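You operate a simulated robot arm through the tools that you are given. There is no shell and no other tool. Be economical: measure what you need, move in short steps, check, and stop when the job is done.

The job below is to be done with a simulated robot arm. You get a single attempt, and the scene is never put back.

## Task
Stack the 40 roll tag from the service bench top on top of the 30 roll tag.

Only the result counts: the job must be done as asked and must still hold three seconds after the hand-in. Knocking over, shifting, dropping, spilling or breaking anything else fails it.

## Robot
A 7-joint arm with a two-finger parallel gripper, fixed in place. Base frame: the origin is at the foot of the arm, x ahead of it, y to its left, z up; the work surface is at about z = 860. Lengths are in mm, angles in degrees, forces in N, time in s.
With the tool pointing down near the work surface it reaches from about 300 to 700 mm from the base axis. Its first joint turns from -66.0 to 66.0 degrees. Payload 1.57 kg.
The TCP is the grasp point between the finger pads, 30 mm short of the fingertips. In the tool frame z runs along the fingers and y along their closing line. Largest opening 110 mm; finger width 24, thickness 12; the body of the gripper, 48 by 112 mm, starts 78 mm behind the TCP.
Orientation is told as [roll, pitch, yaw] about the base's x, y, z axes, in that order, counted from this pose: with the fingers straight down and closing along the base's y, the tool's x points along the base's -x, its y along +y and its z along -z.

## Interface
- The arm moves only by the tool apply_moves. Its argument "steps" is one flat list of numbers, 5 for each row, row after row: the finger opening in mm, from 0 to 110, then the shift along the base's x, y, z in mm, then the turn about the base's z in degrees. In form: [grip, x, y, z, spin, grip, x, y, z, spin, ...]. A call has 1 to 8 rows; each row shifts and turns the commanded pose from where the row before left it. Rows are played at 5 a second. More than 50 mm and 8.6 degrees between two rows, or a gripper value outside its range, and nothing of the call is played. Where a pose cannot be reached the arm comes as near as it can. A force on the tool above 40 N (or 10 N above the force at the start of the call, whichever is more), or a blocked arm, ends the call early, and 0.2 s more pass. Each finger travels about 108 mm/s and halts on what it meets, pressing with about 26 N; the grip force reading is that of the motor and also rises with nothing between the fingers. The clock runs only during rows and for 0.2 s after the last one: add rows that do not move to give the fingers time. It gives the time, the measured TCP pose, the force on the tool (base axes), the opening and the grip force at its end, in the units of the frame above (readings bear some noise).
- Cameras (640 x 400 px; columns grow to the right, rows downward): "scene" is fixed at [179.3, -407.4, 1404.3]; the picture's right is [0.61, -0.79, 0.00], its down [-0.46, -0.35, -0.81] and it looks along [0.65, 0.50, -0.58] (base axes); focal length 354 px, centre (320, 200). "wrist" rides on the gripper at [-36, 0, -80] in the tool frame; the picture's right is [0.00, -1.00, 0.00], its down [0.97, 0.00, -0.24] and it looks along [0.24, 0.00, 0.97] (tool axes); focal length 218 px, centre (320, 200). There is no depth. A picture from a camera that has moved, and an enlarged one, comes with that camera's place and axes in the base frame and with its lens.
- snapshot(camera): a new picture of that camera. The clock stands still meanwhile.
- zoom(camera, box): a new picture of the part [left, top, right, bottom] of that camera's present view, enlarged. The clock stands still meanwhile.
- sign_off(): hands the job in; it is judged then, once.

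Work in short steps. Places have to be worked out from the pictures, the camera data and where the tool is seen: move nearer, look again, correct. Check each grasp and each placing, and mend what went wrong. You have 90 turns and 42 pictures in all, those below and enlarged ones among them. Open the gripper and draw the arm clear of the work before you hand the job in, unless the task says otherwise; then end with one line.

The tools are called after "Call:" by a JSON object that holds its "name" and its "arguments". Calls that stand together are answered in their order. apply_moves: Moves the arm, as the interface text tells. Its arguments: {"type":"object","properties":{"steps":{"type":"array","items":{"type":"number"}}},"required":["steps"]} The other tools are called the same way: snapshot (camera) takes a picture; zoom (camera, box) takes an enlarged picture of a part of a camera's view; sign_off () hands the job in.

At the start:

```text
clock: 0.0
tcp_pos: [438.8, -11.4, 1149.2]
tcp_rot: [0.0, 0.0, -0.1]
ft_force: [0.0, -0.8, 0.5]
grip_width: 110.0
finger_force: 0.1
```

scene: 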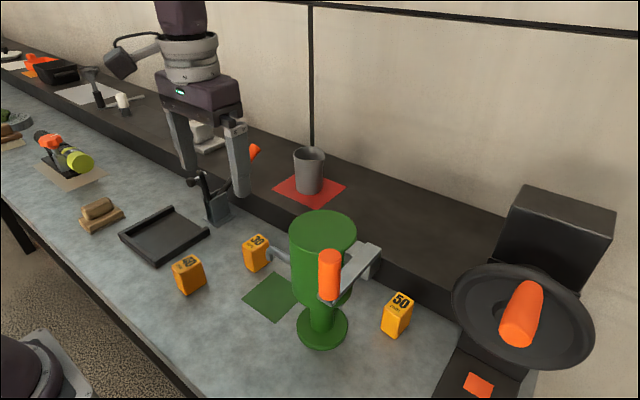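
wrist: 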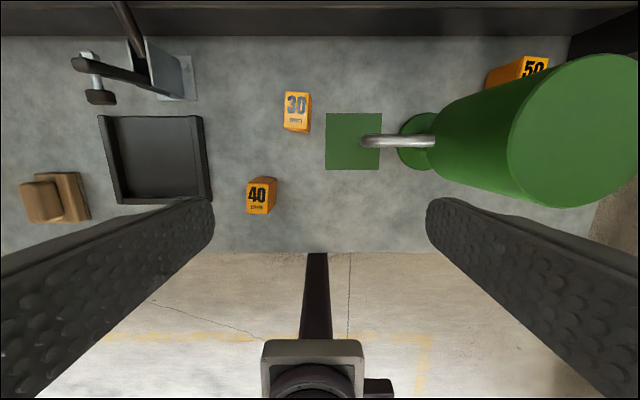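

The 40 tag appears near (400, 80) and the 30 tag near (524, 21). I'll zoom in for their shape and orientation.

Call:
{"name": "zoom", "arguments": {"camera": "wrist", "box": [220, 70, 380, 230]}}

Call:
{"name": "zoom", "arguments": {"camera": "scene", "box": [150, 210, 310, 310]}}

```text
2.50 times, centred on (300, 150) of wrist
camera zoom: at [473.8, -9.8, 1229.1], right [0.0, -1.0, 0.0], down [-0.97, 0.0, 0.24], along [-0.24, 0.0, -0.97], focal length 546 px, centre (370, 325)
```

zoom: 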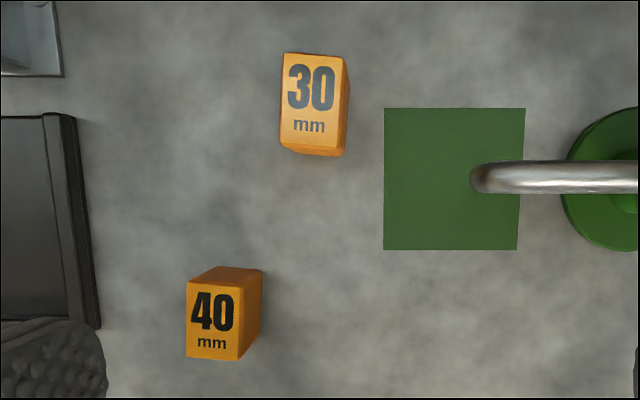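

```text
4.00 times, centred on (230, 260) of scene
camera zoom: at [179.3, -407.4, 1404.3], right [0.61, -0.79, 0.0], down [-0.46, -0.35, -0.81], along [0.65, 0.5, -0.58], focal length 1414 px, centre (680, -40)
```

zoom: 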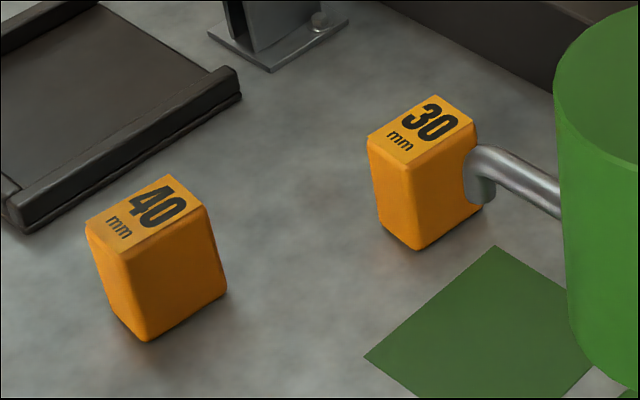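

The tags are about 30×45×58 mm, with tops near z≈920. The 40 tag is at about (400, 83) and the 30 tag at about (520, 21). I'll move above the 40 tag and look again.

Call:
{"name": "apply_moves", "arguments": {"steps": [80, -9.5, 23.2, -30, 0, 80, -9.5, 23.2, -30, 0, 80, -9.5, 23.2, -30, 0, 80, -9.5, 23.2, -30, 0, 80, 0, 0, 0, 0]}}

Call:
{"name": "snapshot", "arguments": {"camera": "wrist"}}

Call:
{"name": "snapshot", "arguments": {"camera": "scene"}}

```text
clock: 1.2
tcp_pos: [398.1, 80.8, 1030.2]
tcp_rot: [0.0, 0.0, 0.0]
ft_force: [-0.1, 0.1, 0.1]
grip_width: 79.8
finger_force: 0.0
```

```text
37 pictures are left
camera wrist: at [433.1, 82.1, 1109.2], right [0.0, -1.0, 0.0], down [-0.97, 0.0, 0.24], along [-0.24, 0.0, -0.97], focal length 218 px, centre (320, 200)
```

wrist: 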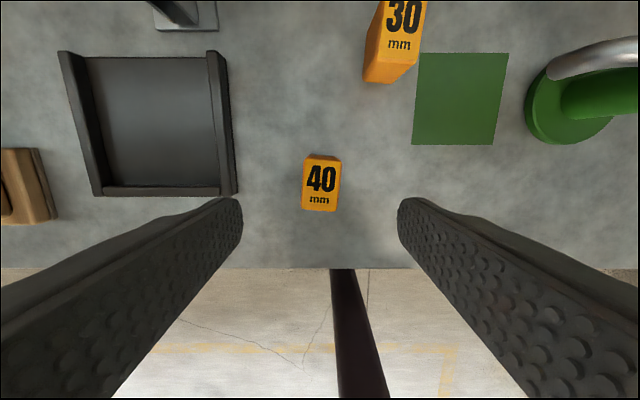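

```text
36 pictures are left
```

scene: 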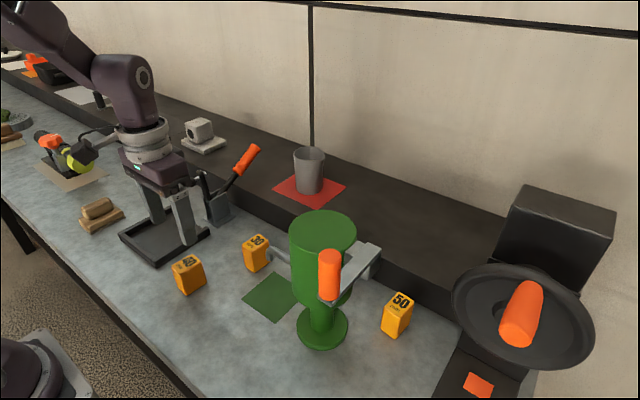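

The 40 tag sits nearly centred under the tool, at about (402, 81). I'll zoom in to check its yaw.

Call:
{"name": "zoom", "arguments": {"camera": "wrist", "box": [280, 140, 360, 220]}}

```text
5.00 times, centred on (320, 180) of wrist
camera zoom: at [433.1, 82.1, 1109.2], right [0.0, -1.0, 0.0], down [-0.97, 0.0, 0.24], along [-0.24, 0.0, -0.97], focal length 1091 px, centre (320, 300)
```

zoom: 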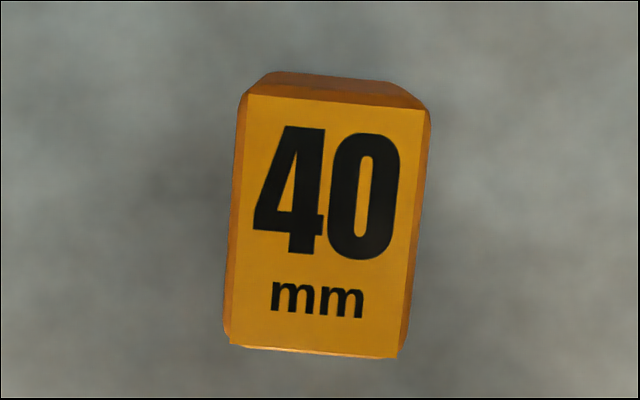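

The 40 tag's yaw is about -4.7° and its centre is about (399, 81). I'll spin to match and go down to z≈901.

Call:
{"name": "apply_moves", "arguments": {"steps": [70, 1.5, -0.5, -40, -4.7, 70, 0, 0, -40, 0, 70, 0, 0, -30, 0, 70, 0, 0, -19, 0, 70, 0, 0, 0, 0]}}

Call:
{"name": "snapshot", "arguments": {"camera": "wrist"}}

Call:
{"name": "zoom", "arguments": {"camera": "scene", "box": [130, 210, 290, 310]}}

```text
clock: 2.4
tcp_pos: [401.1, 82.8, 903.2]
tcp_rot: [0.0, 0.0, -4.8]
ft_force: [0.6, -0.2, -0.8]
grip_width: 70.1
finger_force: 0.0
```

```text
34 pictures are left
camera wrist: at [436.2, 81.3, 982.8], right [-0.08, -1.0, 0.0], down [-0.97, 0.08, 0.24], along [-0.24, 0.02, -0.97], focal length 218 px, centre (320, 200)
```

wrist: 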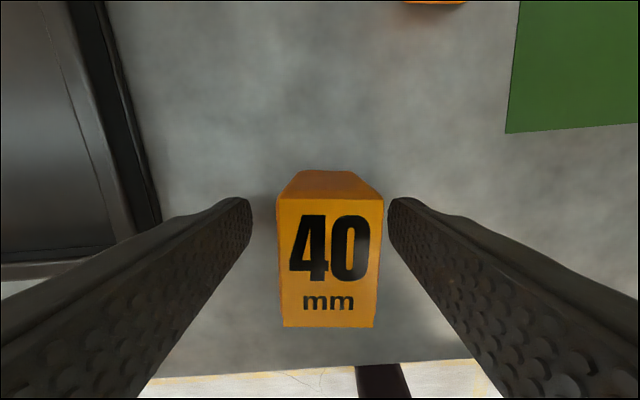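

```text
4.00 times, centred on (210, 260) of scene
camera zoom: at [179.3, -407.4, 1404.3], right [0.61, -0.79, 0.0], down [-0.46, -0.35, -0.81], along [0.65, 0.5, -0.58], focal length 1414 px, centre (760, -40)
```

zoom: 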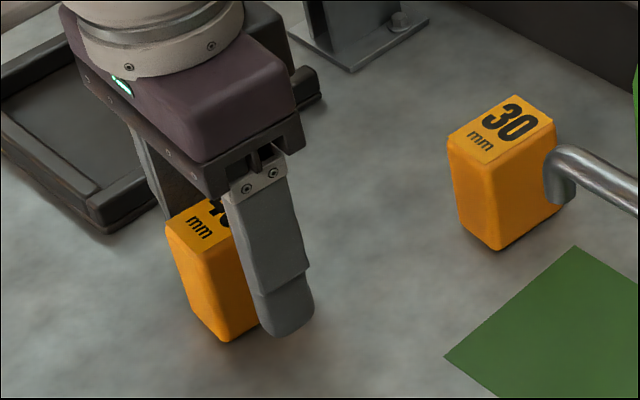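

The tag lies about 2.5 mm toward -y from the finger centre. I'll correct that and close.

Call:
{"name": "apply_moves", "arguments": {"steps": [70, -1, -2.5, 0, 0, 45, 0, 0, 0, 0, 36, 0, 0, 0, 0, 25, 0, 0, 0, 0, 20, 0, 0, 0, 0, 20, 0, 0, 0, 0]}}

Call:
{"name": "snapshot", "arguments": {"camera": "wrist"}}

```text
clock: 3.8
tcp_pos: [400.4, 80.6, 902.6]
tcp_rot: [0.0, 0.1, -4.6]
ft_force: [-0.4, 0.7, 0.6]
grip_width: 33.3
finger_force: 25.6
```

```text
32 pictures are left
camera wrist: at [435.1, 78.6, 982.1], right [-0.08, -1.0, 0.0], down [-0.97, 0.08, 0.24], along [-0.24, 0.02, -0.97], focal length 218 px, centre (320, 200)
```

wrist: 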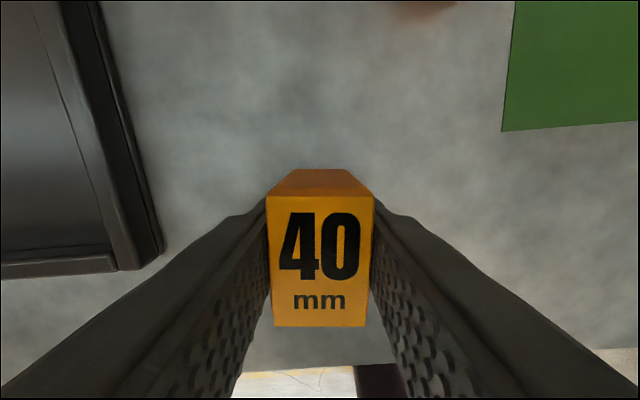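

The tag is gripped at 33 mm. I'll lift it, move partway toward the 30 tag and look.

Call:
{"name": "apply_moves", "arguments": {"steps": [20, 0, 0, 20, 0, 20, 0, 0, 40, 0, 20, 0, 0, 40, 0, 20, 25, -12, 10, 0, 20, 25, -12, 0, 0, 20, 10, -6, 0, 0, 20, 0, 0, 0, 0]}}

Call:
{"name": "snapshot", "arguments": {"camera": "wrist"}}

Call:
{"name": "snapshot", "arguments": {"camera": "scene"}}

```text
clock: 5.4
tcp_pos: [459.1, 49.1, 1011.7]
tcp_rot: [0.1, 0.1, -4.6]
ft_force: [-0.4, -0.1, -0.4]
grip_width: 33.3
finger_force: 26.2
```

```text
31 pictures are left
camera wrist: at [494.7, 47.5, 1090.7], right [-0.08, -1.0, 0.0], down [-0.97, 0.08, 0.24], along [-0.24, 0.02, -0.97], focal length 218 px, centre (320, 200)
```

wrist: 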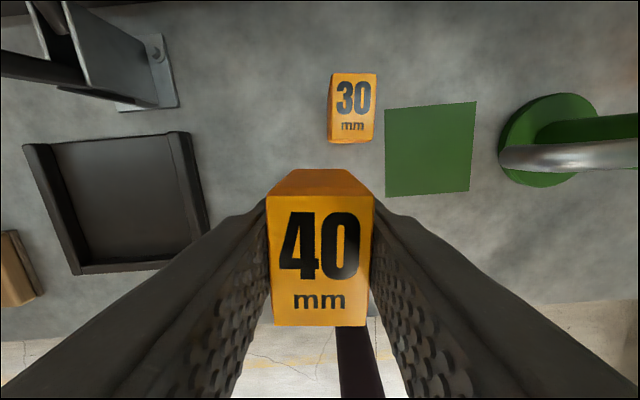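

```text
30 pictures are left
```

scene: 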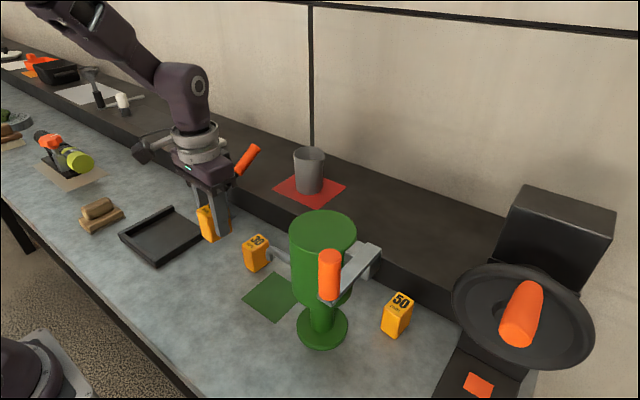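

Call:
{"name": "zoom", "arguments": {"camera": "wrist", "box": [310, 60, 400, 150]}}

```text
4.44 times, centred on (355, 105) of wrist
camera zoom: at [494.7, 47.5, 1090.7], right [-0.08, -1.0, 0.0], down [-0.97, 0.08, 0.24], along [-0.24, 0.02, -0.97], focal length 970 px, centre (164, 622)
```

zoom: 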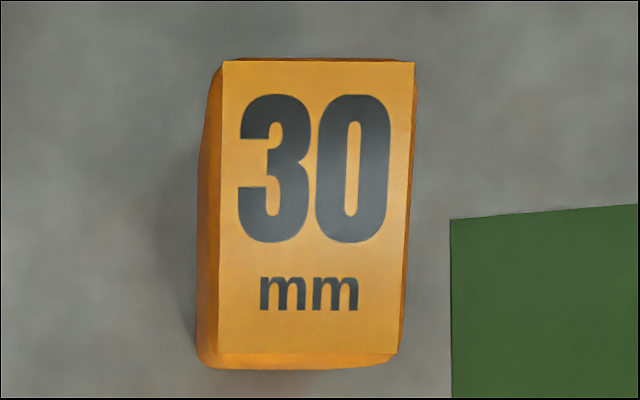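

The 30 tag is at about (520.7, 20.4) and yawed the same as the tool. The held tag sits about 2.5 mm behind the TCP, so I'll move (+63.8, -30.2) to hover above the 30 tag.

Call:
{"name": "apply_moves", "arguments": {"steps": [20, 21.3, -10, 0, 0, 20, 21.3, -10, 0, 0, 20, 21.2, -10.2, 0, 0, 20, 0, 0, -30, 0, 20, 0, 0, 0, 0]}}

Call:
{"name": "zoom", "arguments": {"camera": "scene", "box": [180, 180, 340, 280]}}

Call:
{"name": "snapshot", "arguments": {"camera": "wrist"}}

```text
clock: 6.6
tcp_pos: [522.8, 17.1, 980.2]
tcp_rot: [0.0, 0.1, -4.8]
ft_force: [0.7, -0.3, -1.0]
grip_width: 33.2
finger_force: 25.7
```

```text
4.00 times, centred on (260, 230) of scene
camera zoom: at [179.3, -407.4, 1404.3], right [0.61, -0.79, 0.0], down [-0.46, -0.35, -0.81], along [0.65, 0.5, -0.58], focal length 1414 px, centre (560, 80)
```

zoom: 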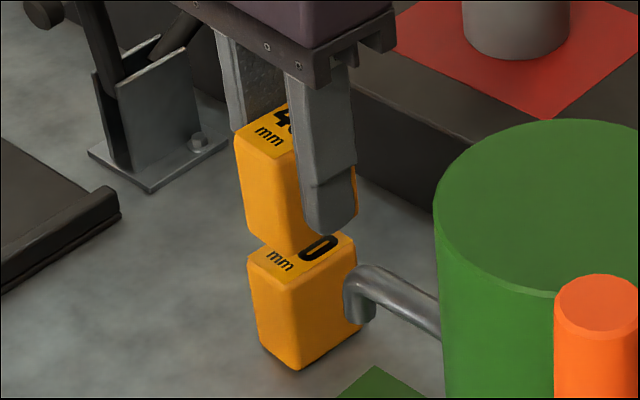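

```text
27 pictures are left
camera wrist: at [557.8, 15.9, 1059.8], right [-0.08, -1.0, 0.0], down [-0.97, 0.08, 0.24], along [-0.24, 0.02, -0.97], focal length 218 px, centre (320, 200)
```

wrist: 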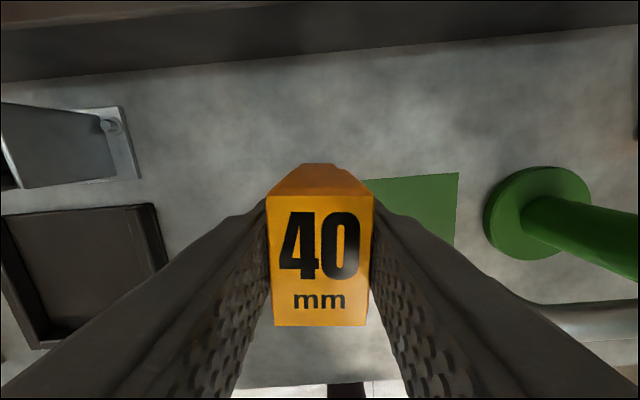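

The two tags line up in the scene view to within about 2 mm, with a gap of about 20 mm. I'll lower slowly.

Call:
{"name": "apply_moves", "arguments": {"steps": [20, 0, 0, -10, 0, 20, 0, 0, -5, 0, 20, 0, 0, -2, 0, 20, 0, 0, 0, 0]}}

Call:
{"name": "zoom", "arguments": {"camera": "scene", "box": [220, 200, 300, 280]}}

```text
clock: 7.6
tcp_pos: [523.6, 17.6, 963.6]
tcp_rot: [0.0, -0.1, -4.8]
ft_force: [-2.2, -0.2, 20.4]
grip_width: 33.4
finger_force: 26.7
```

```text
5.00 times, centred on (260, 240) of scene
camera zoom: at [178.9, -407.4, 1404.4], right [0.61, -0.79, 0.0], down [-0.46, -0.35, -0.81], along [0.65, 0.5, -0.58], focal length 1768 px, centre (620, 0)
```

zoom: 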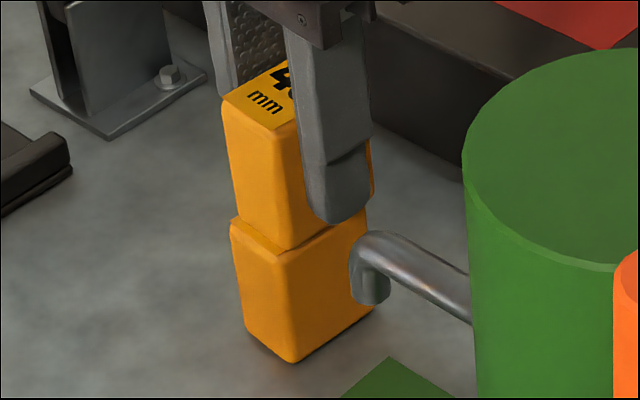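

The reading is 20 N upward, so the tag is seated and aligned to within 2–3 mm. I'll ease off slightly, then release gently.

Call:
{"name": "apply_moves", "arguments": {"steps": [20, 0, 0, 0.8, 0, 20, 0, 0, 0, 0]}}

```text
clock: 8.2
tcp_pos: [524.7, 18.5, 964.5]
tcp_rot: [0.0, -0.1, -4.8]
ft_force: [-0.1, -0.5, 5.8]
grip_width: 33.3
finger_force: 26.1
```

Only 5.8 N is left, so I'll open both fingers in small increments.

Call:
{"name": "apply_moves", "arguments": {"steps": [34, 0, 0, 0, 0, 38, 0, 0, 0, 0, 46, 0, 0, 0, 0, 56, 0, 0, 0, 0, 60, 0, 0, 0, 0]}}

Call:
{"name": "snapshot", "arguments": {"camera": "wrist"}}

Call:
{"name": "zoom", "arguments": {"camera": "scene", "box": [220, 200, 300, 280]}}

```text
clock: 9.4
tcp_pos: [523.8, 18.4, 963.8]
tcp_rot: [0.1, 0.0, -4.6]
ft_force: [0.6, -0.3, -0.3]
grip_width: 59.7
finger_force: 0.1
```

```text
25 pictures are left
camera wrist: at [559.6, 16.1, 1043.8], right [-0.08, -1.0, 0.0], down [-0.97, 0.08, 0.24], along [-0.24, 0.02, -0.97], focal length 218 px, centre (320, 200)
```

wrist: 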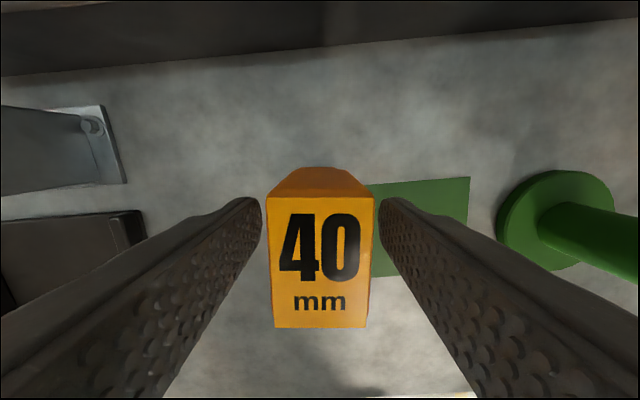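

```text
5.00 times, centred on (260, 240) of scene
camera zoom: at [179.3, -407.4, 1404.3], right [0.61, -0.79, 0.0], down [-0.46, -0.35, -0.81], along [0.65, 0.5, -0.58], focal length 1768 px, centre (620, 0)
```

zoom: 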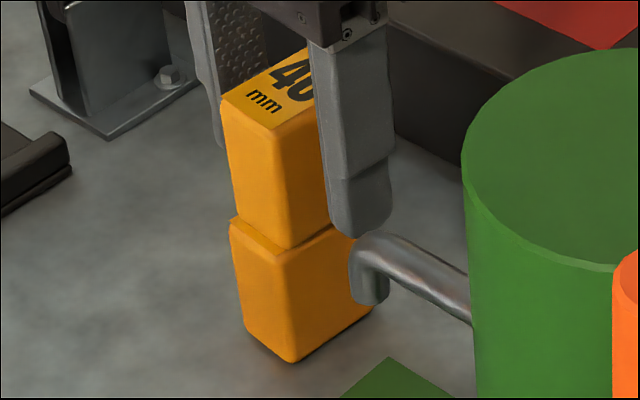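

The stack stands free, so I'll retreat straight up and then back.

Call:
{"name": "apply_moves", "arguments": {"steps": [60, 0, 0, 15, 0, 60, 0, 0, 35, 0, 60, 0, 0, 40, 0, 60, 0, 0, 40, 0, 60, -40, 0, 20, 0, 60, -40, 0, 0, 0, 60, 0, 0, 0, 0]}}

Call:
{"name": "snapshot", "arguments": {"camera": "scene"}}

Call:
{"name": "zoom", "arguments": {"camera": "scene", "box": [220, 200, 300, 280]}}

```text
clock: 11.0
tcp_pos: [445.7, 21.2, 1115.7]
tcp_rot: [0.0, 0.0, -4.7]
ft_force: [-0.1, 0.5, 0.2]
grip_width: 60.0
finger_force: 0.0
```

```text
23 pictures are left
```

scene: 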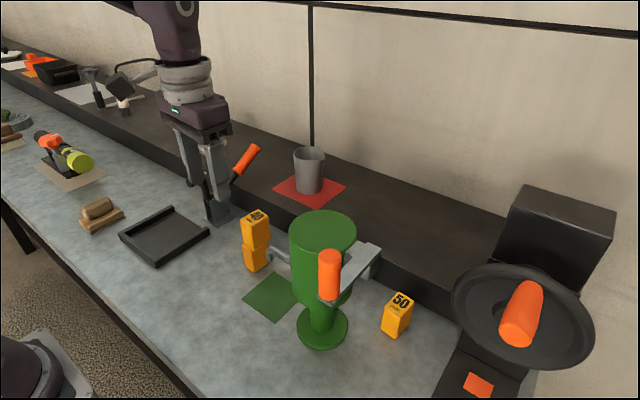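

```text
5.00 times, centred on (260, 240) of scene
camera zoom: at [179.3, -407.4, 1404.3], right [0.61, -0.79, 0.0], down [-0.46, -0.35, -0.81], along [0.65, 0.5, -0.58], focal length 1768 px, centre (620, 0)
```

zoom: 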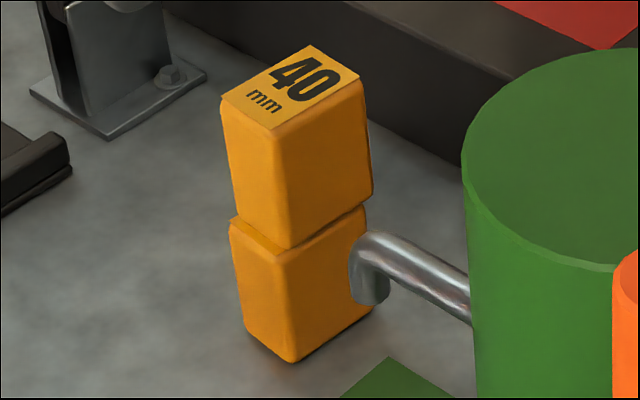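

The stack is stable, nothing else has moved and the arm is clear, so I'm handing in.

Call:
{"name": "sign_off", "arguments": {}}

```text
The job is handed in.
```

The 40 roll tag is stacked on top of the 30 roll tag and standing on its own; the gripper is open and clear, and nothing else in the scene moved.
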